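You operate a simulated robot arm through the tools that you are given. There is no shell and no other tool. Be economical: measure what you need, move in short steps, check, and stop when the job is done.

The job below is to be done with a simulated robot arm. You get a single attempt, and the scene is never put back.

## Task
Set right what has fallen over on the top of the side table. At the end: the beige sponge dauber stands on top of the cream soap; the blue soda pack, which lies on its side on the top of the side table, stands upright there; the red polish pad stands on top of the grey pipe coupling; the teal carton (marked "JUICE"), which lies on its side on the top of the side table, stands upright there; whatever was shut is shut again. Leave all else as you found it, and nothing knocked over.

It is judged by the outcome, as a careful person would: the job done as asked, and still so three seconds after it is handed in. It fails if anything else is knocked over, pushed out of place, dropped, spilled or broken.

## Robot
A 6-joint arm with a two-finger parallel gripper, fixed in place. Base frame: the origin is at the foot of the arm, x ahead of it, y to its left, z up; the work surface is at about z = 78. Readings come in cm, degrees, newtons and seconds.
With the tool pointing down near the work surface it reaches from about 24 to 64 cm from the base axis. Its first joint turns from -66.0 to 66.0 degrees. Payload 2.7 kg.
The TCP is the grasp point between the finger pads, 2.3 cm short of the fingertips. In the tool frame z runs along the fingers and y along their closing line. The gripper opens to 9.4 cm. The fingers are 3.8 cm wide and 1 cm thick; the gripper's body (5.4 by 9.6 cm) begins 3.9 cm behind the TCP.
Orientation is told as [roll, pitch, yaw] about the base's x, y, z axes, in that order, counted from this pose: with the fingers straight down and closing along the base's y, the tool's x points along the base's -x, its y along +y and its z along -z.

## Interface
- The arm moves only by the tool step_arm. Its argument "steps" is a list of rows, each a list of 6 numbers: the shift along the base's x, y, z in units of 400 mm (1.0 is 400 mm), then the turn, a rotation vector about the base's x, y, z in units of 60 degrees (1.0 is 60 degrees). In form: [[tx, ty, tz, ax, ay, az], ...]. A call has 1 to 8 rows; each row is the pose to reach, as a shift and turn from the pose commanded when the call began. "jaw" is the gripper command, from -1 (fully open) to 1 (shut), values between in proportion, set as the call begins (left out, the last holds). A call with a number of a shift or a turn outside -1 to 1 is refused whole. Rows are played at 5 a second. More than 5 cm and 8.6 degrees between two rows, or a gripper value outside its range, and nothing of the call is played. Where a pose cannot be reached the arm comes as near as it can. A force on the tool above 40 N (or 10 N above the force at the start of the call, whichever is more), or a blocked arm, ends the call early, and 0.2 s more pass. The fingers move at their own pace (about 4.5 cm/s each) and stop on an object; they squeeze with about 29 N. The grip force told is the motor's: it shows also when the fingers shut on nothing. Time passes only in rows, and 0.2 s behind the last, so rows that repeat a pose let the fingers close. The reply holds the time, the measured pose of the TCP, the force on the tool along the base axes, the opening and the grip force, in the units named above and with some noise, and new pictures: "pictures" is both (left out), scene, wrist or none.
- Cameras (640 x 400 px; columns grow to the right, rows downward): "scene" is fixed at [7.7, -44.64, 138.72]; the picture's right is [0.69, -0.73, 0.00], its down [-0.54, -0.51, -0.67] and it looks along [0.49, 0.46, -0.74] (base axes); focal length 227 px, centre (320, 200). "wrist" rides on the gripper at [-3.9, 0, -4.4] in the tool frame; the picture's right is [0.00, -1.00, 0.00], its down [0.97, 0.00, -0.24] and it looks along [0.24, 0.00, 0.97] (tool axes); focal length 218 px, centre (320, 200).
- measure_at(camera, pixels): for up to 12 pixels [column, row] of the newest picture of that camera ("zoom" is the newest enlarged one), the place [x, y, z] in the base frame of the surface seen there, good to about 0.2 cm. The clock stands still meanwhile.
- close_up(camera, box): a new picture of the part [left, top, right, bottom] of that camera's present view, enlarged. The clock stands still meanwhile.
- close_job(): hands the job in; it is judged then, once.

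Work in short steps. Measure before you move; look again where a grasp or a placing could have gone wrong, and mend it. You have 80 turns and 120 pictures in all, those below and enlarged ones among them. Open the gripper and draw the arm clear of the work before you hand the job in, unless the task says otherwise; then end with one line.

The tools are called after "Request:" by a JSON object that holds its "api" and its "payload". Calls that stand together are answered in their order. step_arm: Moves the arm, as the interface text tells. Its arguments: {"type":"object","properties":{"steps":{"type":"array","items":{"type":"array","items":{"type":"number"}}},"jaw":{"type":"number"},"pictures":{"type":"string","enum":["both","scene","wrist","none"]}},"required":["steps"]} The other tools are called the same way: measure_at (camera, pixels) gives the place of the surface under pixels of a picture; close_up (camera, box) takes an enlarged picture of a part of a camera's view; close_job () hands the job in.

At the start:

```text
time_s: 0.0
position: [43.21, 9.44, 115.56]
tool_rot: [0.0, 0.0, 0.1]
force: [-0.2, -0.6, -0.5]
width: 9.43
finger_force: 0.0
```

scene: 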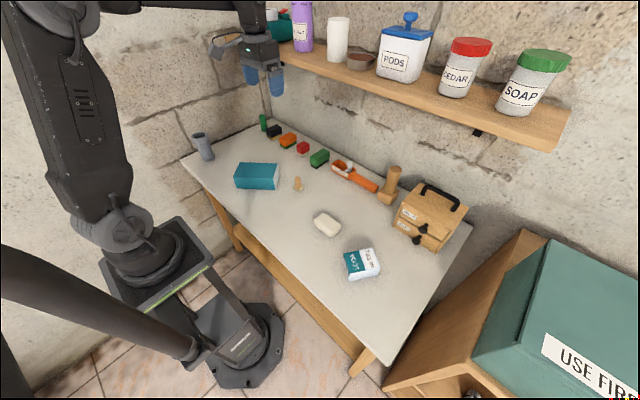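
wrist: 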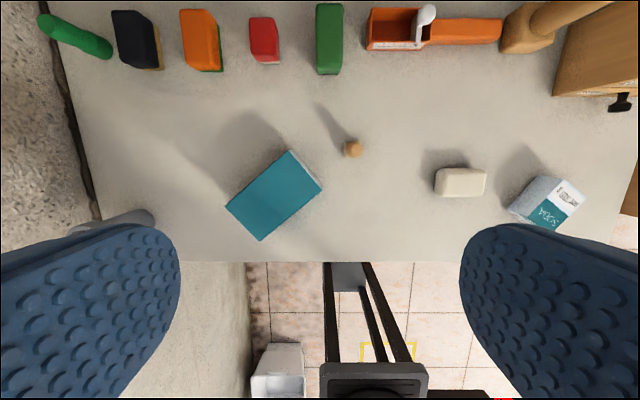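

The scene shows the teal carton near (256,176), dauber (298,184), soap (327,224), soda (362,263), a red pad (302,148) and a grey pipe coupling near (203,145). I'll enlarge these parts.

Request:
{"api": "close_up", "payload": {"camera": "scene", "box": [180, 110, 340, 210]}}

Request:
{"api": "close_up", "payload": {"camera": "scene", "box": [300, 150, 480, 290]}}

Request:
{"api": "close_up", "payload": {"camera": "wrist", "box": [30, 0, 350, 250]}}

Request:
{"api": "measure_at", "payload": {"camera": "wrist", "pixels": [[290, 152], [321, 186], [262, 240], [227, 206], [352, 149], [460, 183], [545, 200], [265, 40], [530, 188], [581, 198], [562, 230], [511, 210]]}}

```text
4.00 times, centred on (260, 160) of scene
```

zoom: 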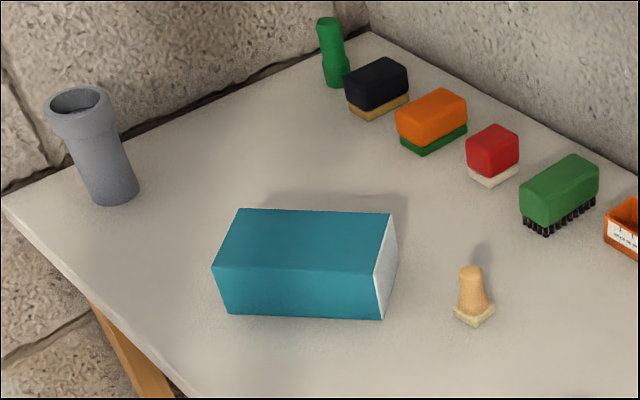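

```text
2.86 times, centred on (390, 220) of scene
```

zoom: 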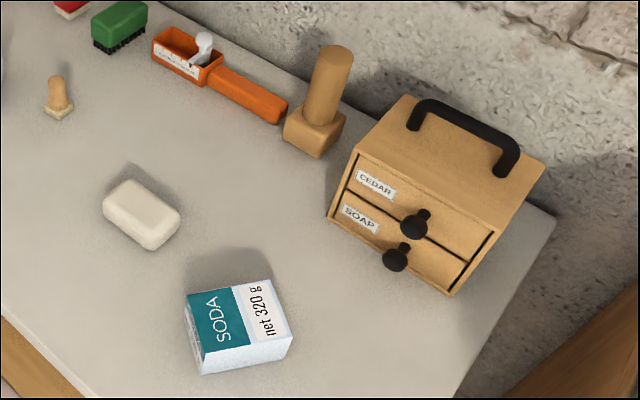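

```text
1.60 times, centred on (190, 125) of wrist
```

zoom: 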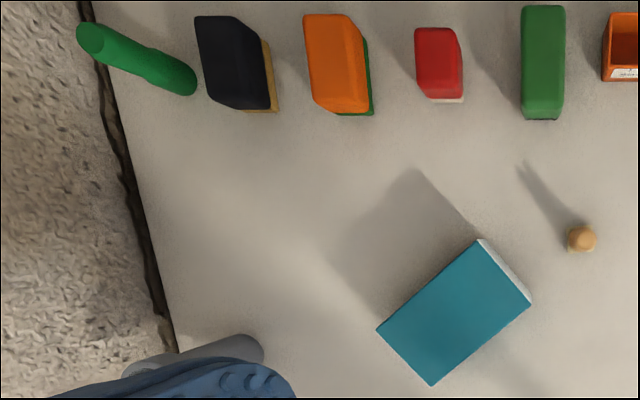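

```text
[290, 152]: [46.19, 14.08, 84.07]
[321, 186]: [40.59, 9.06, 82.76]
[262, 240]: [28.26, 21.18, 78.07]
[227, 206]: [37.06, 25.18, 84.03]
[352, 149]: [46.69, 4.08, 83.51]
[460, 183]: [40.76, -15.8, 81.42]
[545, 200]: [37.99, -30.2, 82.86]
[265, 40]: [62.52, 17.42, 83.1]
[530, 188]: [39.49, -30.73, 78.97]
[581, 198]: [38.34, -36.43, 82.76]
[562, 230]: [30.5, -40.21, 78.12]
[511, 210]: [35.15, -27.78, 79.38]
```

Now measure the coupling, the red pad, the shelf and the soap/dauber from the scene camera.

Request:
{"api": "measure_at", "payload": {"camera": "scene", "pixels": [[199, 133], [203, 138], [193, 136], [208, 158], [303, 146], [301, 154], [302, 143], [297, 149], [309, 148], [297, 55], [420, 90], [550, 140]]}}

Request:
{"api": "measure_at", "payload": {"camera": "scene", "pixels": [[298, 189], [298, 180], [327, 222], [318, 213], [345, 222], [336, 236], [354, 262], [376, 265], [349, 279], [380, 274], [345, 253], [369, 248]]}}

Request:
{"api": "measure_at", "payload": {"camera": "scene", "pixels": [[240, 163], [277, 164], [276, 176], [235, 177], [237, 188], [275, 189], [288, 140], [319, 158], [260, 200], [278, 170], [200, 131], [340, 165]]}}

```text
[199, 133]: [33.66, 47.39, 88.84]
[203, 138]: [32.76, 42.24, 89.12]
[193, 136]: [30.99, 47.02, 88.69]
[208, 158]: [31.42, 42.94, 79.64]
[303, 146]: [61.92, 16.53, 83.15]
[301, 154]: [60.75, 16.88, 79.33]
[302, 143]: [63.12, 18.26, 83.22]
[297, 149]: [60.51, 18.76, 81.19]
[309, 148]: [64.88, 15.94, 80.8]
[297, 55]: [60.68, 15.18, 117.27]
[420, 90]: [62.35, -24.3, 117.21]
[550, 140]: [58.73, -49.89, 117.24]
```

```text
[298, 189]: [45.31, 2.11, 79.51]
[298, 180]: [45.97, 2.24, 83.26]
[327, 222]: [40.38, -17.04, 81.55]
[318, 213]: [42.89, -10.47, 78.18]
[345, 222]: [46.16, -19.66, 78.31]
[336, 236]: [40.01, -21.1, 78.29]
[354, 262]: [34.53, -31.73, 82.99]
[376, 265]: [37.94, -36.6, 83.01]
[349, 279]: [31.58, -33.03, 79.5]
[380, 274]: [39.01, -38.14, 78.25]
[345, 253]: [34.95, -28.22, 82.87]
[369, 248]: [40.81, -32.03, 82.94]
```

```text
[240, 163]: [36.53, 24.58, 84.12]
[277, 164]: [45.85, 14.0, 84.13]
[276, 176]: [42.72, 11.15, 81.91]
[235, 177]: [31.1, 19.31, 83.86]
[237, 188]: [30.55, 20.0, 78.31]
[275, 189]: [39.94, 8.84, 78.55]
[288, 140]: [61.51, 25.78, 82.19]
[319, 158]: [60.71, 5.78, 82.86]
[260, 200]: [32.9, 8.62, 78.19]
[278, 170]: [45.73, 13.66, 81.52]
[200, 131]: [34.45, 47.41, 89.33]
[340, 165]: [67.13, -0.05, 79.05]
```

The carton's label isn't visible yet. I'll lower and move the wrist camera out beyond the carton so that it shows the far side, keeping clear of the shelf (front edge near x≈58).

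Request:
{"api": "step_arm", "payload": {"steps": [[0, 0.08, -0.09, 0, 0, 0], [0, 0.16, -0.18, 0, 0, 0], [0.05, 0.22, -0.27, 0, 0, 0], [0.12, 0.27, -0.33, 0, 0, 0], [0.19, 0.3, -0.36, 0, 0, 0], [0.19, 0.3, -0.36, 0, 0, 0]], "pictures": "both"}}

Request:
{"api": "measure_at", "payload": {"camera": "scene", "pixels": [[300, 72], [420, 118], [550, 155], [510, 125]]}}

```text
time_s: 1.4
position: [50.72, 21.38, 101.19]
tool_rot: [-0.1, 0.0, 0.0]
force: [-0.2, 0.4, -0.3]
width: 9.41
finger_force: 0.1
```

scene: 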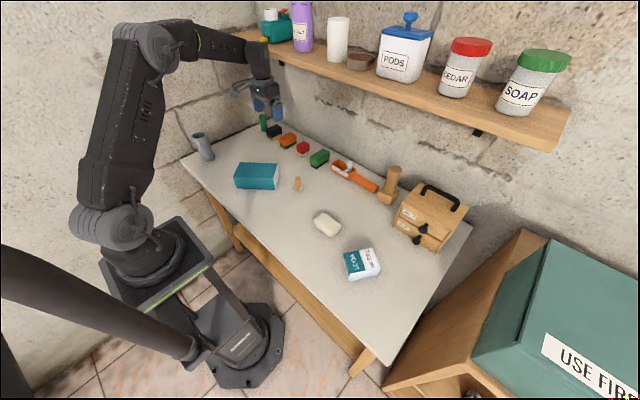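
wrist: 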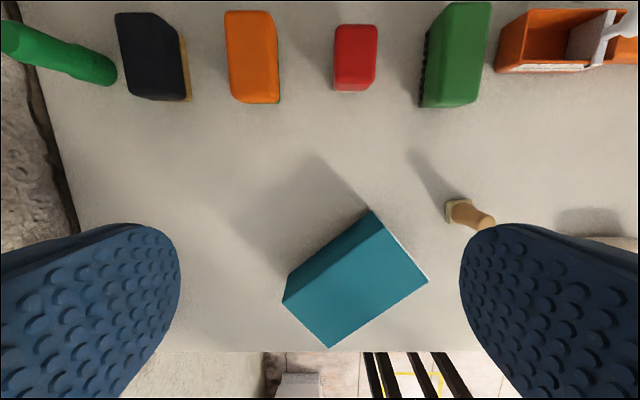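

```text
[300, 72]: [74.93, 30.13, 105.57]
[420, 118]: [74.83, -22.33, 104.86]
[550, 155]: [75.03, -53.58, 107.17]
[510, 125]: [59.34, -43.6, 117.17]
```

No text on the top or the far side. I'll look at the other (-d) end and at the coupling from above by moving the wrist camera to about (33,34).

Request:
{"api": "step_arm", "payload": {"steps": [[-0.1, 0.07, 0, 0, 0, 0], [-0.2, 0.14, 0, 0, 0, 0], [-0.3, 0.21, 0, 0, 0, 0], [-0.4, 0.29, 0, 0, 0, 0], [-0.45, 0.33, 0, 0, 0, 0], [-0.45, 0.33, 0, 0, 0, 0]], "pictures": "wrist"}}

Request:
{"api": "close_up", "payload": {"camera": "scene", "box": [220, 150, 310, 206]}}

```text
refused: row 4 steps farther than a row can; nothing moved
```

```text
7.11 times, centred on (265, 178) of scene
```

zoom: 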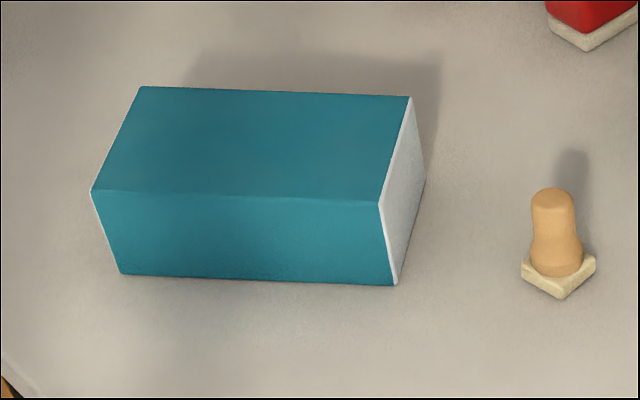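

One row was slightly too long; same move with smaller rows.

Request:
{"api": "step_arm", "payload": {"steps": [[-0.09, 0.07, 0, 0, 0, 0], [-0.18, 0.14, 0, 0, 0, 0], [-0.27, 0.21, 0, 0, 0, 0], [-0.36, 0.28, 0, 0, 0, 0], [-0.44, 0.33, 0, 0, 0, 0], [-0.44, 0.33, 0, 0, 0, 0]], "pictures": "wrist"}}

```text
time_s: 2.8
position: [33.36, 34.65, 101.31]
tool_rot: [0.1, 0.1, 0.0]
force: [-0.4, 0.8, 1.4]
width: 9.4
finger_force: 0.1
```

wrist: 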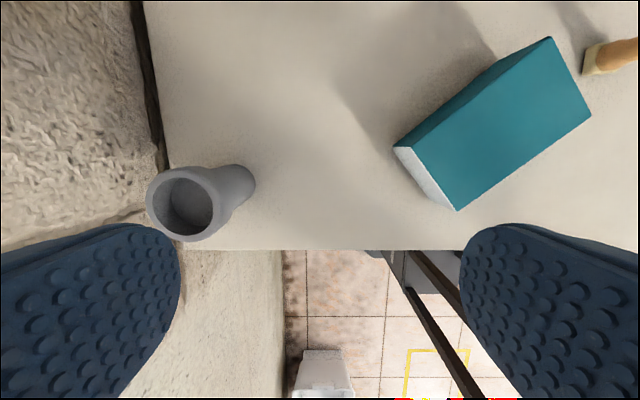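

Both carton ends are white, so the label is on the underside. While here, I'll measure the coupling rim and the carton edges.

Request:
{"api": "measure_at", "payload": {"camera": "wrist", "pixels": [[148, 203], [183, 170], [219, 205], [186, 239], [190, 205], [250, 187], [396, 147], [457, 209], [549, 39], [589, 114], [440, 205], [213, 205]]}}

Request:
{"api": "close_up", "payload": {"camera": "wrist", "box": [120, 140, 280, 240]}}

```text
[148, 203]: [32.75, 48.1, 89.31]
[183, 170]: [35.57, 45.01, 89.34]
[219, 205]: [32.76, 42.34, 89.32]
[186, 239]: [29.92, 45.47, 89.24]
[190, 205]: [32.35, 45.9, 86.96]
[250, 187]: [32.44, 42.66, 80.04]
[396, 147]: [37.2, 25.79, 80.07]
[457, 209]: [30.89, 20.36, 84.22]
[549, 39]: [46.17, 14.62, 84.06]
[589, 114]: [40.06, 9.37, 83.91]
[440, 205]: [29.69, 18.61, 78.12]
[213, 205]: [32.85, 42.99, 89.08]
```

```text
4.00 times, centred on (200, 190) of wrist
```

zoom: 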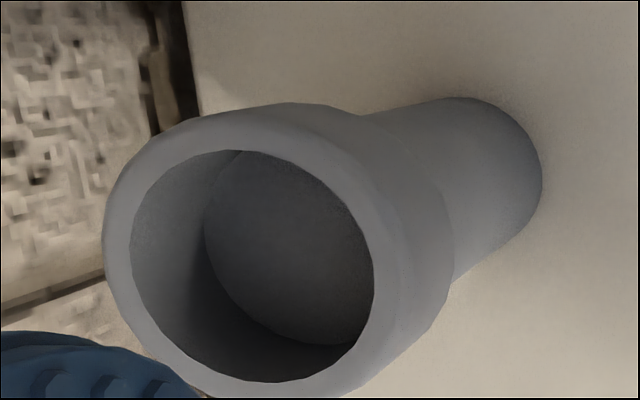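

Rim centre ≈(32.75,45.2,89.3), outer diameter ≈5.7. Carton centre ≈(38.5,17.0), axis at ≈-49°, width 7.65. Moving above it with yaw -48.8°, fingers across its width.

Request:
{"api": "step_arm", "payload": {"steps": [[0.022, -0.073, -0.025, 0, 0, -0.136], [0.044, -0.147, -0.05, 0, 0, -0.271], [0.067, -0.22, -0.075, 0, 0, -0.407], [0.089, -0.293, -0.1, 0, 0, -0.542], [0.111, -0.366, -0.125, 0, 0, -0.678], [0.1335, -0.4398, -0.15, 0, 0, -0.813], [0.1335, -0.4398, -0.15, 0, 0, -0.813]], "pictures": "wrist"}}

```text
time_s: 4.4
position: [38.62, 16.96, 95.23]
tool_rot: [0.0, 0.0, -48.9]
force: [0.1, -0.3, -0.1]
width: 9.41
finger_force: 0.0
```

wrist: 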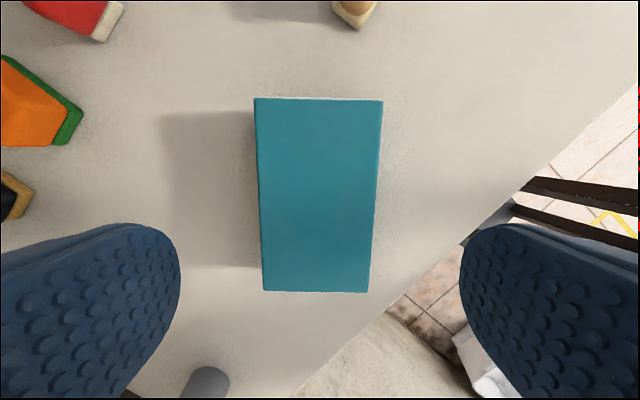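

The carton is well centred (columns 255–382) and aligned. Descending to z≈81.3, then closing.

Request:
{"api": "step_arm", "payload": {"steps": [[0, 0, -0.1, 0, 0, 0], [0, 0, -0.2, 0, 0, 0], [0, 0, -0.28, 0, 0, 0], [0, 0, -0.3465, 0, 0, 0], [0, 0, -0.3465, 0, 0, 0]], "pictures": "wrist"}}

Request:
{"api": "step_arm", "payload": {"steps": [[0, 0, 0, 0, 0, 0], [0, 0, 0, 0, 0, 0], [0, 0, 0, 0, 0, 0], [0, 0, 0, 0, 0, 0]], "jaw": 1, "pictures": "wrist"}}

```text
time_s: 5.6
position: [38.67, 17.0, 81.32]
tool_rot: [0.0, 0.0, -48.8]
force: [0.4, -0.4, 0.2]
width: 9.42
finger_force: 0.1
```

wrist: 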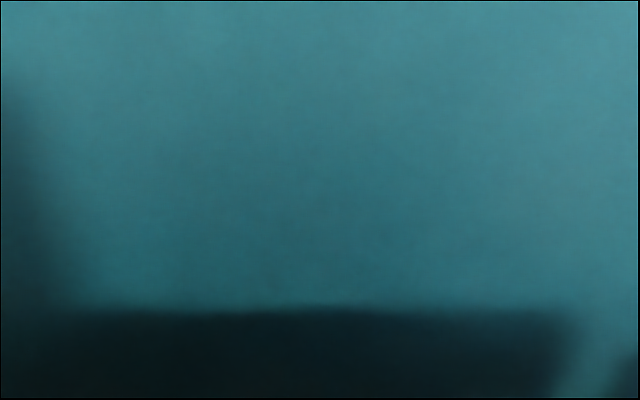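

```text
time_s: 6.6
position: [38.56, 17.02, 81.43]
tool_rot: [0.0, 0.0, -48.8]
force: [-0.1, 0.9, -0.4]
width: 8.76
finger_force: 28.9
```

wrist: 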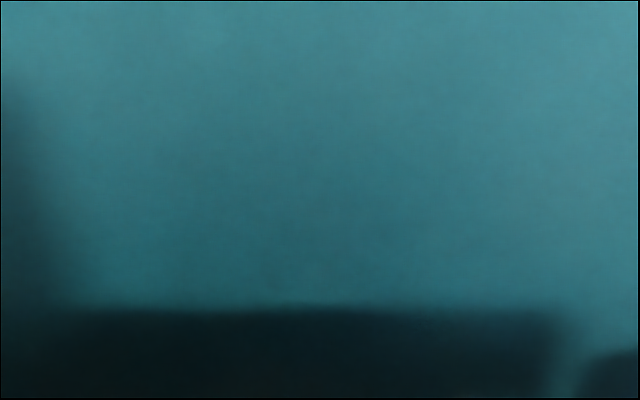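

Gripped at 8.76 cm with 28.9 N. Lifting 12 cm to check that the carton comes along.

Request:
{"api": "step_arm", "payload": {"steps": [[0, 0, 0.05, 0, 0, 0], [0, 0, 0.12, 0, 0, 0], [0, 0, 0.22, 0, 0, 0], [0, 0, 0.3, 0, 0, 0], [0, 0, 0.35, 0, 0, 0]], "pictures": "scene"}}

```text
time_s: 7.8
position: [38.62, 16.92, 95.23]
tool_rot: [0.0, 0.0, -48.8]
force: [0.2, 0.4, 0.4]
width: 8.75
finger_force: 29.1
```

scene: 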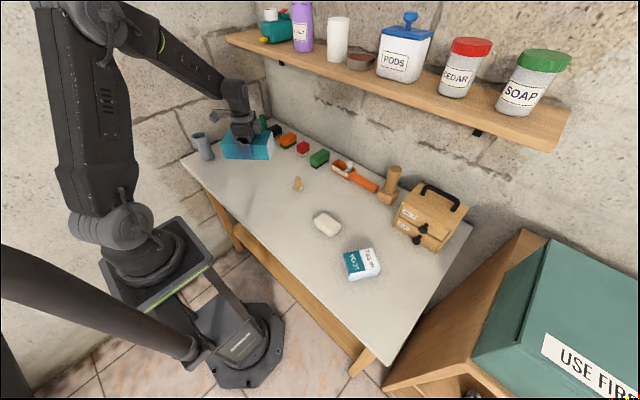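

The carton is lifted. Tilting it 60° (tool swinging toward +d) in small rows.

Request:
{"api": "step_arm", "payload": {"steps": [[0, 0, 0, -0.094, -0.082, 0], [0, 0, 0, -0.188, -0.165, 0], [0, 0, 0, -0.282, -0.247, 0], [0, 0, 0, -0.376, -0.33, 0], [0, 0, 0, -0.47, -0.412, 0], [0, 0, 0, -0.564, -0.494, 0], [0, 0, 0, -0.658, -0.577, 0], [0, 0, 0, -0.752, -0.659, 0]], "pictures": "scene"}}

```text
time_s: 9.6
position: [38.61, 17.04, 95.3]
tool_rot: [0.1, -60.3, -48.7]
force: [-0.5, 0.1, -0.7]
width: 8.74
finger_force: 28.9
```

scene: 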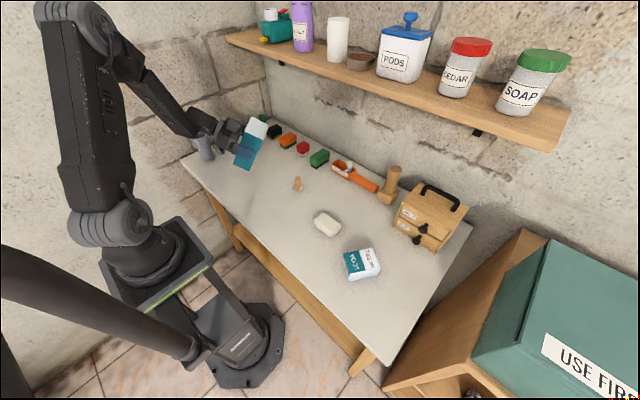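

The posture is reachable. Enlarging to read the carton's former underside.

Request:
{"api": "close_up", "payload": {"camera": "scene", "box": [180, 90, 308, 180]}}

```text
4.44 times, centred on (244, 135) of scene
```

zoom: 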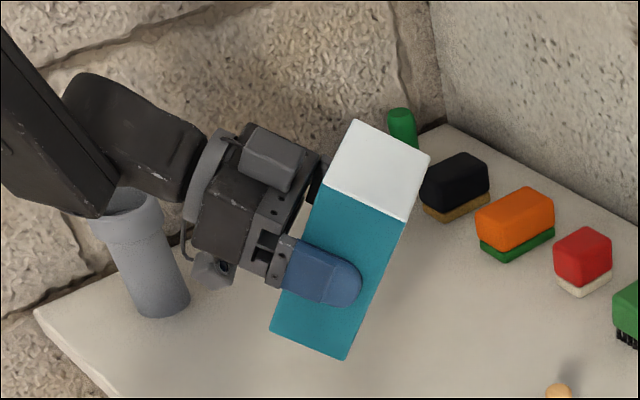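

Next, the remaining 30° of tilt to upright.

Request:
{"api": "step_arm", "payload": {"steps": [[0, 0, 0, -0.094, -0.082, 0], [0, 0, 0, -0.188, -0.165, 0], [0, 0, 0, -0.282, -0.247, 0], [0, 0, 0, -0.376, -0.33, 0], [0, 0, 0, -0.376, -0.33, 0]], "pictures": "none"}}

Request:
{"api": "close_up", "payload": {"camera": "scene", "box": [180, 90, 308, 180]}}

```text
time_s: 10.8
position: [38.69, 17.07, 95.35]
tool_rot: [148.6, -89.9, 162.7]
force: [0.0, -0.3, -1.0]
width: 8.74
finger_force: 28.3
```

```text
4.44 times, centred on (244, 135) of scene
```

zoom: 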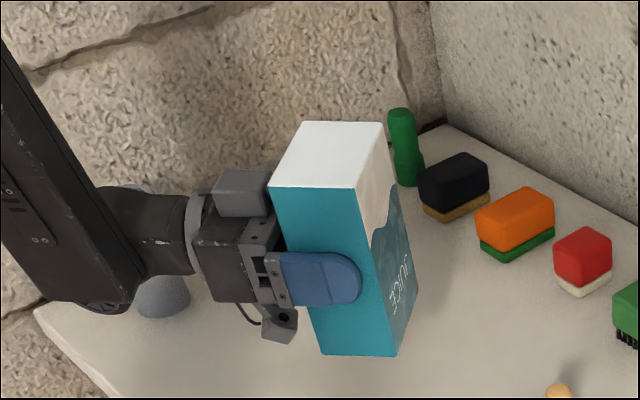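

"JUICE" shows on the underside but is too oblique to judge which way up. Yawing -32° for a better view.

Request:
{"api": "step_arm", "payload": {"steps": [[0, 0, 0, 0, 0, -0.133], [0, 0, 0, 0, 0, -0.267], [0, -0.05, 0, 0, 0, -0.4], [0, -0.1, 0, 0, 0, -0.533], [0, -0.1, 0, 0, 0, -0.533]], "pictures": "none"}}

Request:
{"api": "close_up", "payload": {"camera": "scene", "box": [200, 90, 328, 180]}}

```text
time_s: 12.0
position: [38.55, 13.02, 95.33]
tool_rot: [152.1, -90.0, 127.1]
force: [0.5, 0.4, -0.3]
width: 8.75
finger_force: 28.8
```

```text
4.44 times, centred on (264, 135) of scene
```

zoom: 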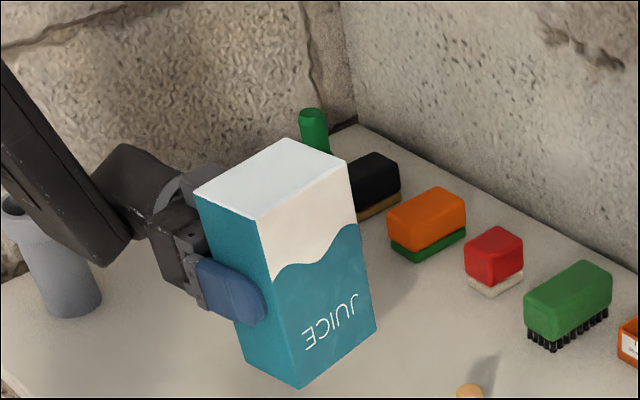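

The text is upside down, so the other end must go up: I'll roll the tool 180° about its own (horizontal) axis. First yaw back +60° towards a radial posture.

Request:
{"api": "step_arm", "payload": {"steps": [[0, 0.014, 0.01, 0, 0, 0.142], [0, 0.028, 0.02, 0, 0, 0.284], [0, 0.042, 0.03, 0, 0, 0.426], [0, 0.056, 0.04, 0, 0, 0.568], [0, 0.07, 0.05, 0, 0, 0.71], [0, 0.085, 0.05, 0, 0, 0.852], [0, 0.1, 0.05, 0, 0, 0.99], [0, 0.1, 0.05, 0, 0, 0.99]], "pictures": "scene"}}

```text
time_s: 13.8
position: [39.07, 17.52, 98.22]
tool_rot: [-60.7, -89.8, 39.4]
force: [-1.1, -0.1, 0.3]
width: 8.73
finger_force: 28.7
out of reach, approached as far as the arm can: row 7, 8
```

scene: 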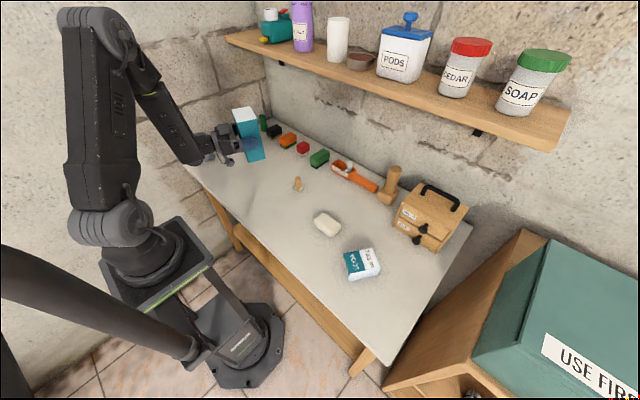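

That is just at the reach limit, so I'll move outward 4 cm, then roll 60° about the tool axis.

Request:
{"api": "step_arm", "payload": {"steps": [[0.1, 0, 0, 0, 0, 0], [0.1, 0, 0, 0.133, -0.052, 0], [0.1, 0, 0, 0.266, -0.104, 0], [0.1, 0, 0, 0.399, -0.156, 0], [0.1, 0, 0, 0.532, -0.208, 0], [0.1, 0, 0, 0.665, -0.26, 0], [0.1, 0, 0, 0.798, -0.313, 0], [0.1, 0, 0, 0.931, -0.365, 0]], "pictures": "scene"}}

```text
time_s: 15.6
position: [55.36, 30.65, 120.85]
tool_rot: [86.4, -33.3, -111.2]
force: [-30.7, -1.2, -0.6]
width: 8.79
finger_force: 28.7
out of reach, approached as far as the arm can: row 2, 3, 4, 5, 6, 7, 8
```

scene: 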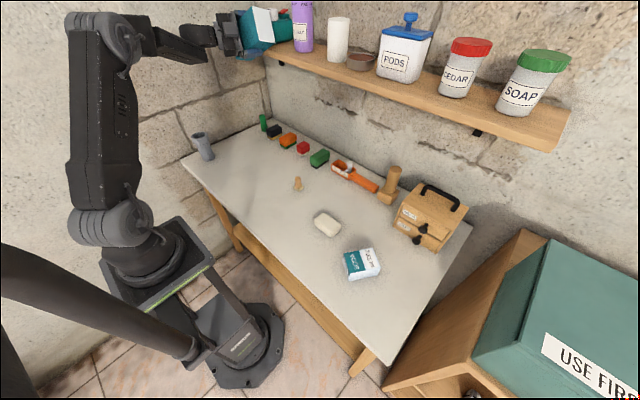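

The solver wandered and the carton is now up by the shelf with 30 N on it. Looking closely before anything else.

Request:
{"api": "close_up", "payload": {"camera": "scene", "box": [160, 0, 336, 110]}}

Request:
{"api": "close_up", "payload": {"camera": "wrist", "box": [0, 0, 640, 400]}}

Request:
{"api": "measure_at", "payload": {"camera": "scene", "pixels": [[262, 22], [278, 22], [283, 18], [250, 45], [272, 14], [302, 30], [285, 44]]}}

```text
3.64 times, centred on (248, 55) of scene
```

zoom: 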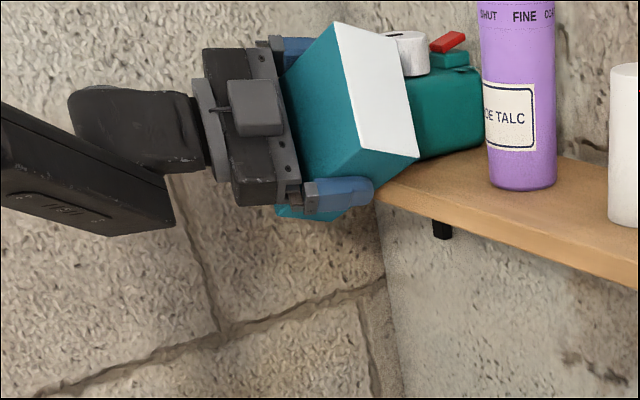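

```text
1.00 times, centred on (320, 200) of wrist
```

zoom: 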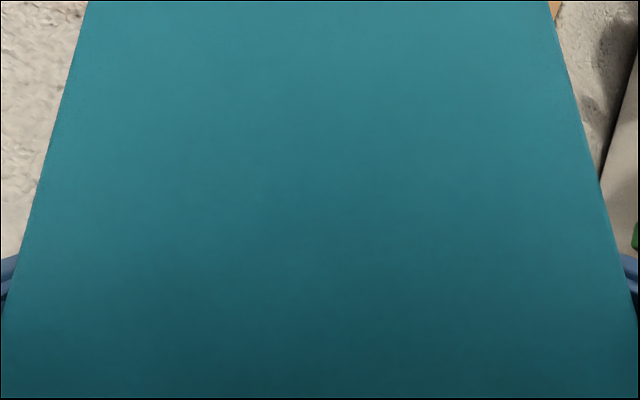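

```text
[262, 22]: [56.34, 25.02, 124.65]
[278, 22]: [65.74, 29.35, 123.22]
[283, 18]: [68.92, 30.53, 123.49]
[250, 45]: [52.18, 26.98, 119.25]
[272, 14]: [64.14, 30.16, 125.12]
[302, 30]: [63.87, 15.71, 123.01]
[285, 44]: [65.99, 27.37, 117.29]
```

The carton's corner presses against the shelf end; the spray bottle has not shifted. One small backing step (-x 2 cm) to relieve the force and learn what reference pose holds.

Request:
{"api": "step_arm", "payload": {"steps": [[-0.05, 0, 0, 0, 0, 0]], "pictures": "scene"}}

```text
time_s: 16.0
position: [53.98, 30.57, 121.2]
tool_rot: [86.1, -33.5, -111.6]
force: [-0.2, -0.2, 0.5]
width: 8.76
finger_force: 28.5
out of reach, approached as far as the arm can: row 1
```

scene: 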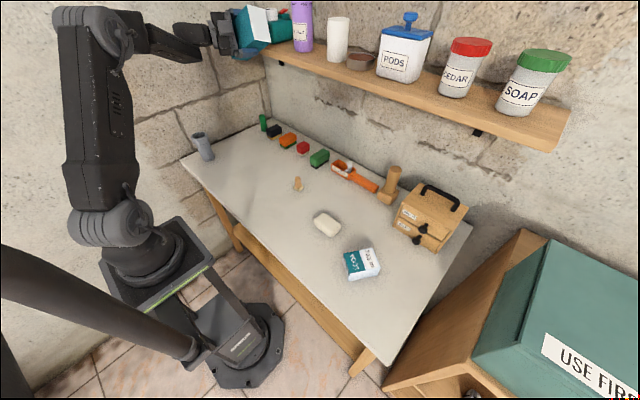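

Free now. The reference is still the unreached pose, so I'll undo the roll in small rows, which should bring the arm back the way it came.

Request:
{"api": "step_arm", "payload": {"steps": [[0, 0, 0, -0.133, 0.052, 0], [0, 0, 0, -0.266, 0.104, 0], [0, 0, 0, -0.399, 0.156, 0]], "pictures": "scene"}}

```text
time_s: 16.8
position: [54.18, 30.39, 121.36]
tool_rot: [86.5, -59.2, -111.5]
force: [-0.1, -0.2, -1.1]
width: 8.73
finger_force: 29.0
```

scene: 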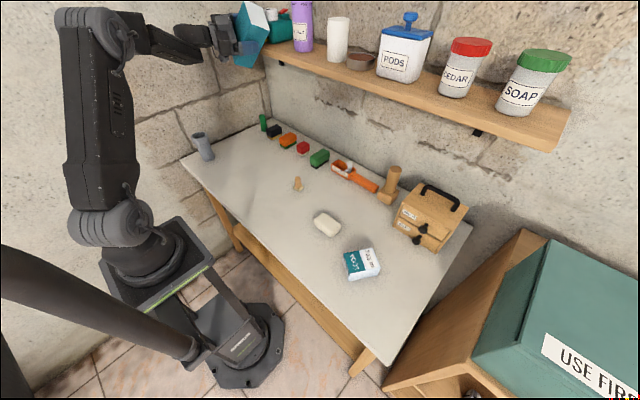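

Now the reply shows no "out of reach", so the reference is the actual pose. Retreating from the shelf and back to over the table near (43,17,100), undoing the remaining 31° of roll.

Request:
{"api": "step_arm", "payload": {"steps": [[-0.12, 0, 0, 0, 0, 0], [-0.23, -0.03, 0, 0, 0, 0], [-0.275, -0.09, -0.08, -0.118, 0.053, 0], [-0.275, -0.16, -0.17, -0.235, 0.107, 0], [-0.275, -0.23, -0.26, -0.353, 0.16, 0], [-0.275, -0.3, -0.35, -0.47, 0.214, 0], [-0.275, -0.33, -0.45, -0.47, 0.214, 0], [-0.275, -0.33, -0.52, -0.47, 0.214, 0]], "pictures": "scene"}}

```text
time_s: 18.6
position: [43.16, 17.19, 100.53]
tool_rot: [-6.1, -88.5, -19.3]
force: [-0.4, -0.7, -0.5]
width: 8.73
finger_force: 29.0
```

scene: 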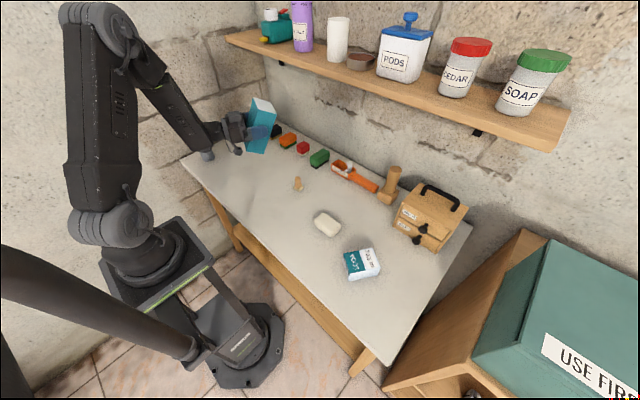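

Back over the table, nothing disturbed. Trying the roll in the other direction with just two small rows first.

Request:
{"api": "step_arm", "payload": {"steps": [[0, 0, 0, -0.12, 0.056, 0], [0, 0, 0, -0.24, 0.112, 0]], "pictures": "none"}}

Request:
{"api": "close_up", "payload": {"camera": "scene", "box": [180, 70, 324, 170]}}

```text
time_s: 19.2
position: [43.08, 17.07, 100.53]
tool_rot: [-85.4, -73.8, 59.6]
force: [0.3, -0.8, 0.7]
width: 8.76
finger_force: 29.2
```

```text
4.00 times, centred on (252, 120) of scene
```

zoom: 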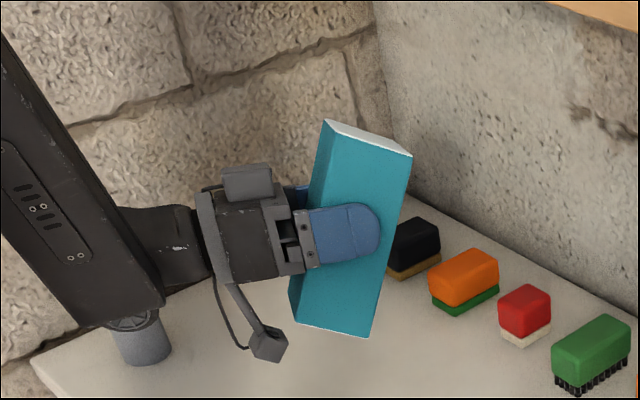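

Rolling this way works with no warning. Continuing another 60° in rows of 8.5°.

Request:
{"api": "step_arm", "payload": {"steps": [[0, 0, 0, -0.128, 0.06, 0], [0, 0, 0, -0.256, 0.12, 0], [0, 0, 0, -0.384, 0.179, 0], [0, 0, 0, -0.512, 0.239, 0], [0, 0, 0, -0.64, 0.299, 0], [0, 0, 0, -0.768, 0.359, 0], [0, 0, 0, -0.896, 0.418, 0]], "pictures": "scene"}}

```text
time_s: 20.8
position: [43.02, 17.08, 100.47]
tool_rot: [-90.0, -14.5, 63.5]
force: [-0.3, -0.6, -1.7]
width: 8.75
finger_force: 29.4
```

scene: 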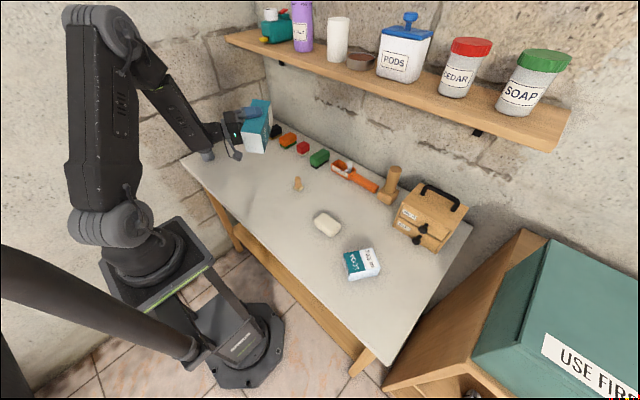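

Rolled ≈75° so far, no limit met. Another 60°.

Request:
{"api": "step_arm", "payload": {"steps": [[0, 0, 0, -0.128, 0.063, 0], [0, 0, 0, -0.256, 0.127, 0], [0, 0, 0, -0.384, 0.19, 0], [0, 0, 0, -0.512, 0.254, 0], [0, 0, 0, -0.64, 0.317, 0], [0, 0, 0, -0.768, 0.381, 0], [0, 0, 0, -0.895, 0.446, 0]], "pictures": "none"}}

```text
time_s: 22.4
position: [43.04, 17.09, 100.44]
tool_rot: [-90.1, 45.5, 63.4]
force: [0.8, -1.2, -0.5]
width: 8.72
finger_force: 28.8
```

A final 44.5° of roll remains; then look.

Request:
{"api": "step_arm", "payload": {"steps": [[0, 0, 0, -0.111, 0.055, 0], [0, 0, 0, -0.221, 0.11, 0], [0, 0, 0, -0.332, 0.166, 0], [0, 0, 0, -0.443, 0.221, 0], [0, 0, 0, -0.553, 0.276, 0], [0, 0, 0, -0.664, 0.331, 0], [0, 0, 0, -0.664, 0.331, 0]], "pictures": "none"}}

Request:
{"api": "close_up", "payload": {"camera": "scene", "box": [180, 70, 324, 170]}}

```text
time_s: 24.0
position: [42.95, 17.04, 100.39]
tool_rot: [-178.8, 89.9, -25.3]
force: [-1.1, 0.8, -0.5]
width: 8.73
finger_force: 29.1
```

```text
4.00 times, centred on (252, 120) of scene
```

zoom: 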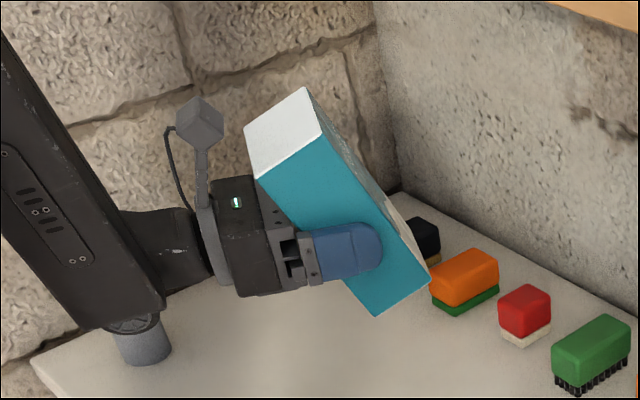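

The carton is flipped, but it pivoted in the grip when it touched the shelf: its top leans toward the gripper. Measuring its edges to find the lean.

Request:
{"api": "measure_at", "payload": {"camera": "zoom", "pixels": [[262, 181], [375, 312], [322, 140], [428, 274], [306, 92], [250, 131], [300, 240], [280, 165], [400, 280]]}}

```text
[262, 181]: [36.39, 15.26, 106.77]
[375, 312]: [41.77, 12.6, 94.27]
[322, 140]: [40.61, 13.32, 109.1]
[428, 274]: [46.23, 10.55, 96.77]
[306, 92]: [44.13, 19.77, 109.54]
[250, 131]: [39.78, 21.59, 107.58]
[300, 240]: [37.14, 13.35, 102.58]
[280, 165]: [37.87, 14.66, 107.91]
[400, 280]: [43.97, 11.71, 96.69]
```

Lean ≈26°. Pitching the tool down by 26° makes the carton vertical; then I'll bring it in and down to roughly its old spot.

Request:
{"api": "step_arm", "payload": {"steps": [[0, 0, 0, 0.047, 0.099, 0], [0, 0, 0, 0.094, 0.198, 0], [0, 0, 0, 0.14, 0.297, 0], [0, 0, 0, 0.187, 0.396, 0], [-0.04, 0, -0.09, 0.187, 0.396, 0], [-0.07, 0, -0.18, 0.187, 0.396, 0], [-0.09, 0, -0.27, 0.187, 0.396, 0], [-0.09, 0, -0.34, 0.187, 0.396, 0]], "pictures": "none"}}

Request:
{"api": "close_up", "payload": {"camera": "scene", "box": [180, 100, 324, 200]}}

```text
time_s: 25.8
position: [39.45, 17.0, 86.85]
tool_rot: [0.9, 63.7, 154.4]
force: [0.7, -0.2, 0.1]
width: 8.75
finger_force: 28.7
```

```text
4.00 times, centred on (252, 150) of scene
```

zoom: 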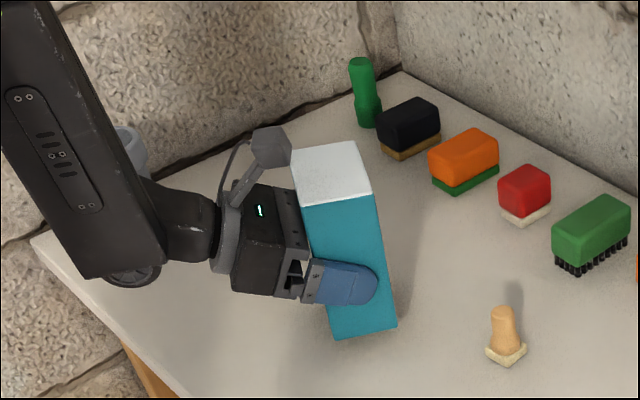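

The carton looks nearly vertical. Measuring its edges and bottom corners.

Request:
{"api": "measure_at", "payload": {"camera": "zoom", "pixels": [[303, 205], [336, 334], [373, 195], [395, 322], [325, 290], [355, 145], [295, 152], [362, 332], [130, 140], [380, 240]]}}

```text
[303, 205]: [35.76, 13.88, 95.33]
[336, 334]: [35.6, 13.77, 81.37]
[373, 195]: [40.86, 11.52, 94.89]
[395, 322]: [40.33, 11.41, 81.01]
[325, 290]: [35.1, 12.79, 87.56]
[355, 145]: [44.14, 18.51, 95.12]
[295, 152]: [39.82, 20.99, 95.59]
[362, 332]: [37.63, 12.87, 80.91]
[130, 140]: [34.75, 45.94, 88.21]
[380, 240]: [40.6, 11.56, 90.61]
```

Vertical within about 1–2°, bottom at z≈81.1. Lowering ≈3 cm in small rows to contact.

Request:
{"api": "step_arm", "payload": {"steps": [[0, 0, -0.03, 0, 0, 0], [0, 0, -0.055, 0, 0, 0], [0, 0, -0.065, 0, 0, 0], [0, 0, -0.072, 0, 0, 0], [0, 0, -0.075, 0, 0, 0]], "pictures": "none"}}

Request:
{"api": "close_up", "payload": {"camera": "scene", "box": [200, 120, 320, 204]}}

```text
time_s: 27.0
position: [39.61, 17.27, 83.94]
tool_rot: [0.4, 64.1, 154.0]
force: [-0.1, 1.5, 28.4]
width: 8.73
finger_force: 29.1
```

```text
4.76 times, centred on (260, 162) of scene
```

zoom: 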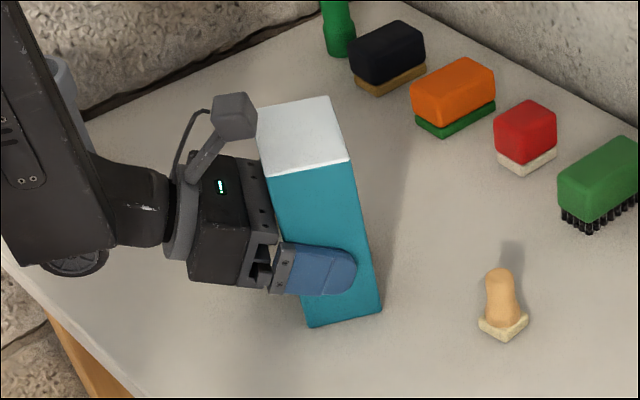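

Contact confirmed (28 N upward). Easing up 0.1 cm and opening.

Request:
{"api": "step_arm", "payload": {"steps": [[0, 0, 0.003, 0, 0, 0], [0, 0, 0.003, 0, 0, 0], [0, 0, 0.003, 0, 0, 0], [0, 0, 0.003, 0, 0, 0]], "jaw": -1, "pictures": "none"}}

Request:
{"api": "step_arm", "payload": {"steps": [[-0.01, 0.005, 0.006, 0, 0, 0], [-0.025, 0.012, 0.014, 0, 0, 0], [-0.04, 0.019, 0.022, 0, 0, 0]], "pictures": "scene"}}

```text
time_s: 28.0
position: [39.52, 17.05, 84.07]
tool_rot: [1.0, 63.7, 154.6]
force: [-0.4, -0.4, 0.5]
width: 9.39
finger_force: 0.1
```

```text
time_s: 28.8
position: [37.81, 17.81, 85.02]
tool_rot: [1.0, 63.8, 154.3]
force: [0.8, 0.2, 0.1]
width: 9.41
finger_force: 0.0
```

scene: 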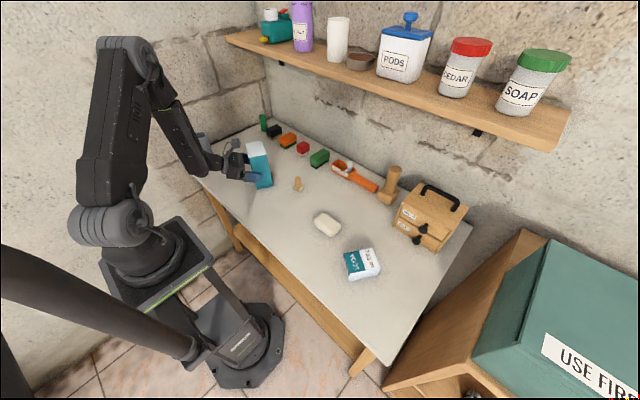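

Released cleanly, no force. Retreating further along the tool axis in short rows.

Request:
{"api": "step_arm", "payload": {"steps": [[-0.03, 0.014, 0.016, 0, 0, 0], [-0.06, 0.029, 0.033, 0, 0, 0], [-0.085, 0.041, 0.046, 0, 0, 0]], "pictures": "none"}}

Request:
{"api": "close_up", "payload": {"camera": "scene", "box": [190, 110, 318, 200]}}

```text
time_s: 29.6
position: [34.48, 19.56, 86.73]
tool_rot: [1.0, 63.8, 154.4]
force: [-0.4, -0.1, -0.2]
width: 9.41
finger_force: 0.2
```

```text
4.44 times, centred on (254, 155) of scene
```

zoom: 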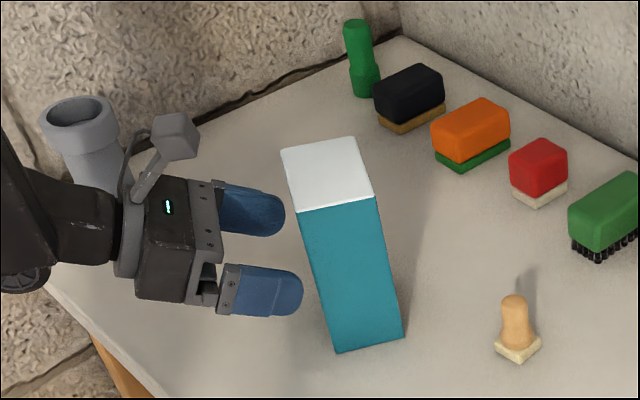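

The carton stands upright and free. Lifting the gripper clear and pitching it back to straight down (keeping the flipped yaw, which suits the soda pack).

Request:
{"api": "step_arm", "payload": {"steps": [[-0.02, 0.01, 0.11, 0.058, 0.12, 0], [-0.03, 0.015, 0.23, 0.115, 0.24, 0], [-0.03, 0.015, 0.34, 0.173, 0.361, 0], [-0.03, 0.0, 0.43, 0.23, 0.481, 0], [-0.02, -0.05, 0.48, 0.288, 0.601, 0], [0, -0.1, 0.5, 0.346, 0.721, 0], [0, -0.17, 0.5, 0.403, 0.842, 0], [0, -0.25, 0.5, 0.461, 0.962, 0]], "pictures": "scene"}}

```text
time_s: 31.4
position: [34.5, 9.53, 106.84]
tool_rot: [0.8, -0.3, 154.4]
force: [-0.1, 0.0, 0.5]
width: 9.39
finger_force: 0.0
```

scene: 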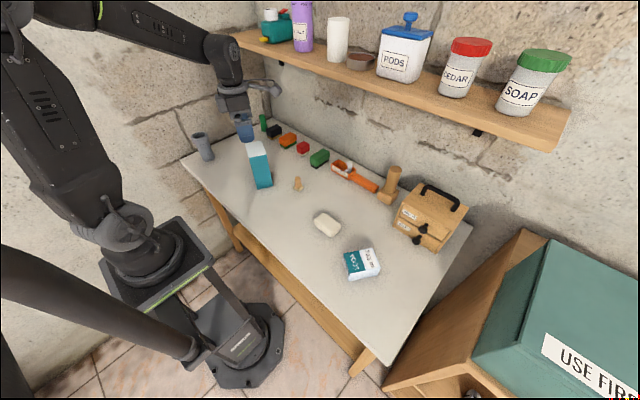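

Carton is upright at (259,165). Moving across at height toward the soda pack, holding the yaw.

Request:
{"api": "step_arm", "payload": {"steps": [[0, -0.117, 0, 0, 0, 0], [0, -0.235, 0, 0, 0, 0], [0, -0.352, 0, 0, 0, 0], [0, -0.47, 0, 0, 0, 0], [0, -0.587, 0, 0, 0, 0], [0, -0.705, 0, 0, 0, 0]], "pictures": "wrist"}}

```text
time_s: 32.8
position: [34.65, -17.54, 106.69]
tool_rot: [1.2, -0.2, 154.1]
force: [-0.3, -0.6, 0.3]
width: 9.39
finger_force: 0.2
out of reach, approached as far as the arm can: row 6
```

wrist: 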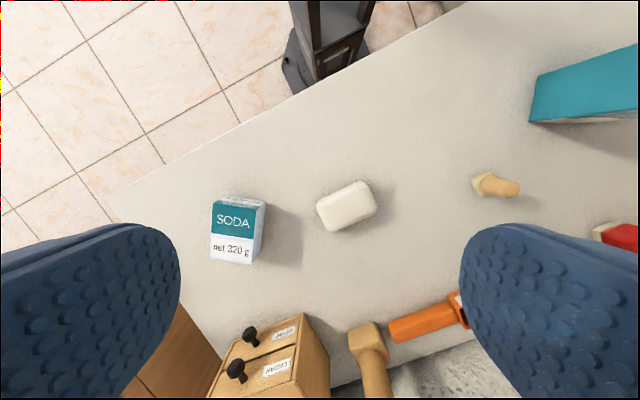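

The wrist's yaw limit is about 180° relative to the arm. A better plan for the soda pack: grip at yaw ≈-33° with a pre-tilt, then turn. First measure the pack and soap from this overhead view.

Request:
{"api": "close_up", "payload": {"camera": "wrist", "box": [190, 160, 390, 285]}}

Request:
{"api": "measure_at", "payload": {"camera": "wrist", "pixels": [[214, 201], [255, 204], [250, 261], [212, 256], [265, 201], [258, 254], [233, 230], [319, 204], [366, 186], [374, 212], [330, 230], [345, 203]]}}

```text
3.20 times, centred on (290, 222) of wrist
```

zoom: 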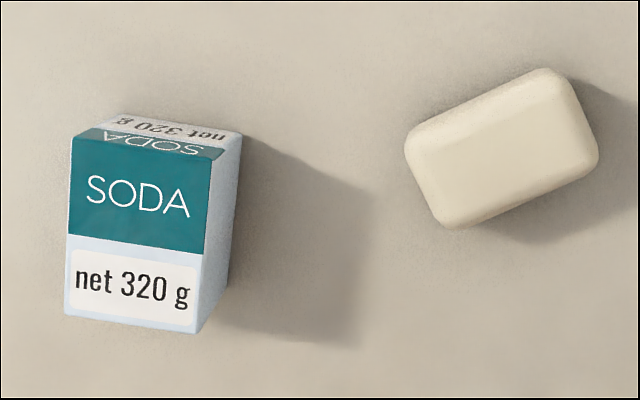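

```text
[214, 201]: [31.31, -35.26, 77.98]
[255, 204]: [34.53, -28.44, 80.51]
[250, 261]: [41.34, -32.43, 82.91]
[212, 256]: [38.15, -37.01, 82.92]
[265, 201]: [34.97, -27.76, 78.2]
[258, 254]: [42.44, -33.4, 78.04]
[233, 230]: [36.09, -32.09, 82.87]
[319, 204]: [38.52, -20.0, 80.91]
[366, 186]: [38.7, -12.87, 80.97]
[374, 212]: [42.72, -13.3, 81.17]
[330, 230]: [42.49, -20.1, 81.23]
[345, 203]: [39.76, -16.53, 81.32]
```

The end facing the base also carries a label, but the pack is said to lie on its side, so the "SODA" end goes up. Turning the yaw back through -180° while moving over the pack, in three calls.

Request:
{"api": "step_arm", "payload": {"steps": [[0, 0, 0, 0, 0, -0.14], [0, 0, 0, 0, 0, -0.28], [0, -0.02, 0, 0, 0, -0.42], [0, -0.04, 0, 0, 0, -0.56], [0, -0.08, 0, 0, 0, -0.7], [0, -0.12, 0, 0, 0, -0.84], [0, -0.12, 0, 0, 0, -0.98]], "pictures": "none"}}

Request:
{"api": "step_arm", "payload": {"steps": [[0, 0, 0, 0, 0, -0.14], [0, 0, 0, 0, 0, -0.28], [0, -0.02, 0, 0, 0, -0.42], [0, -0.04, 0, 0, 0, -0.56], [0, -0.08, 0, 0, 0, -0.7], [0, -0.12, 0, 0, 0, -0.84], [0, -0.12, 0, 0, 0, -0.98]], "pictures": "none"}}

Request:
{"api": "step_arm", "payload": {"steps": [[0, 0, 0, 0, 0, -0.14], [0, 0, 0, 0, 0, -0.28], [0, -0.02, 0, 0, 0, -0.42], [0, -0.04, 0, 0, 0, -0.56], [0, -0.08, 0, 0, 0, -0.7], [0, -0.12, 0, 0, 0, -0.84], [0, -0.12, 0, 0, 0, -0.98]], "pictures": "wrist"}}

```text
time_s: 34.4
position: [34.77, -22.36, 106.7]
tool_rot: [0.9, -0.2, 95.5]
force: [0.3, 1.1, 0.1]
width: 9.4
finger_force: 0.0
```

```text
time_s: 36.0
position: [34.81, -27.19, 106.76]
tool_rot: [0.9, -0.1, 36.7]
force: [0.0, -1.1, 0.2]
width: 9.41
finger_force: 0.0
```

```text
time_s: 37.6
position: [34.81, -31.88, 106.67]
tool_rot: [0.9, -0.1, -22.1]
force: [0.0, 0.4, -0.3]
width: 9.38
finger_force: 0.1
```

wrist: 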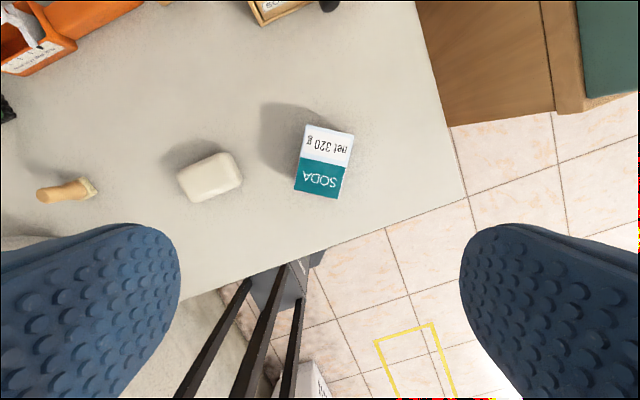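

Over the pack now. Measuring its top-face corners (307,124),(354,133),(343,198),(294,188), plus the soap.

Request:
{"api": "measure_at", "payload": {"camera": "wrist", "pixels": [[308, 126], [352, 134], [341, 195], [296, 187], [325, 160], [206, 152], [241, 173], [214, 200], [180, 177], [209, 175], [87, 188], [46, 195]]}}

```text
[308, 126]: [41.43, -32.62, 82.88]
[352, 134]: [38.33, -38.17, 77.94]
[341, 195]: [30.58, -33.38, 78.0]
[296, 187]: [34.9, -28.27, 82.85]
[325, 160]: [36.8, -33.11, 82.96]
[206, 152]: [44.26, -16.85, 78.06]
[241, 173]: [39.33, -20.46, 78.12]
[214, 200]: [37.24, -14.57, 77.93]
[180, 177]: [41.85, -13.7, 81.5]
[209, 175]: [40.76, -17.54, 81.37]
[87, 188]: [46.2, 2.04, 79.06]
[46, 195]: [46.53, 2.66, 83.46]
```

Pack ≈7.85 long (axis -33.5°), ≈5.6 wide, centre (36.6,-32.8). Aligning yaw, then tilting the tool 25° outward above the pack's SODA end.

Request:
{"api": "step_arm", "payload": {"steps": [[0.014, -0.002, -0.05, 0, 0, -0.095], [0.014, -0.002, -0.1, 0, 0, -0.19]], "pictures": "none"}}

Request:
{"api": "step_arm", "payload": {"steps": [[0, 0, -0.08, -0.058, -0.087, 0], [0, 0, -0.16, -0.115, -0.174, 0], [0, 0, -0.22, -0.173, -0.261, 0], [0, 0, -0.25, -0.23, -0.348, 0], [0, 0, -0.25, -0.23, -0.348, 0]], "pictures": "wrist"}}

Request:
{"api": "close_up", "payload": {"camera": "scene", "box": [300, 190, 428, 280]}}

```text
time_s: 38.2
position: [35.4, -31.83, 102.68]
tool_rot: [0.8, -0.2, -33.5]
force: [0.0, 0.1, 0.1]
width: 9.4
finger_force: 0.1
```

```text
time_s: 39.4
position: [35.21, -31.89, 92.73]
tool_rot: [0.8, -25.2, -33.5]
force: [0.3, 0.1, -1.2]
width: 9.42
finger_force: 0.2
```

wrist: 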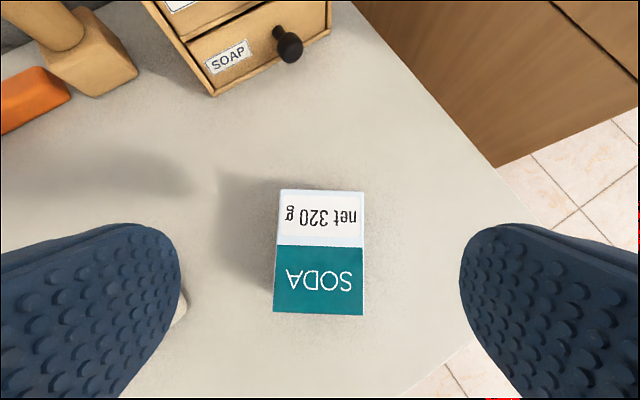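

```text
4.44 times, centred on (364, 235) of scene
```

zoom: 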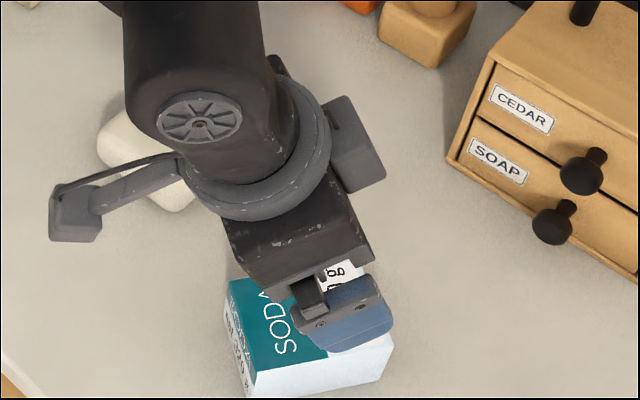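

Well centred and aligned. Descending 11.3 cm and closing.

Request:
{"api": "step_arm", "payload": {"steps": [[0, 0, -0.09, 0, 0, 0], [0, 0, -0.18, 0, 0, 0], [0, 0, -0.25, 0, 0, 0], [0, 0, -0.283, 0, 0, 0], [0, 0, -0.283, 0, 0, 0]], "pictures": "none"}}

Request:
{"api": "step_arm", "payload": {"steps": [[0, 0, 0, 0, 0, 0], [0, 0, 0, 0, 0, 0], [0, 0, 0, 0, 0, 0], [0, 0, 0, 0, 0, 0], [0, 0, 0, 0, 0, 0]], "jaw": 1, "pictures": "none"}}

Request:
{"api": "step_arm", "payload": {"steps": [[0, 0, 0.05, 0, 0, 0], [0, 0, 0.13, 0, 0, 0], [0, 0, 0.22, 0, 0, 0], [0, 0, 0.32, 0, 0, 0], [0, 0, 0.42, 0, 0, 0], [0, 0, 0.5, 0, 0, 0]], "pictures": "none"}}

Request:
{"api": "close_up", "payload": {"camera": "scene", "box": [260, 120, 460, 245]}}

```text
time_s: 40.6
position: [35.47, -31.98, 81.28]
tool_rot: [0.8, -25.3, -33.4]
force: [-0.7, 0.5, -0.2]
width: 9.41
finger_force: 0.1
```

```text
time_s: 41.8
position: [35.43, -32.2, 81.41]
tool_rot: [0.7, -25.3, -33.5]
force: [-1.1, -0.7, 1.8]
width: 6.21
finger_force: 28.9
```

```text
time_s: 43.2
position: [35.35, -32.04, 101.29]
tool_rot: [0.7, -25.2, -33.5]
force: [-0.8, -0.2, -3.8]
width: 6.2
finger_force: 29.0
```

```text
3.20 times, centred on (360, 182) of scene
```

zoom: 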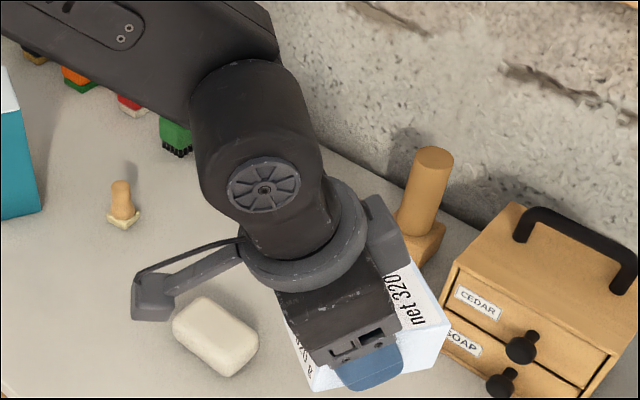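

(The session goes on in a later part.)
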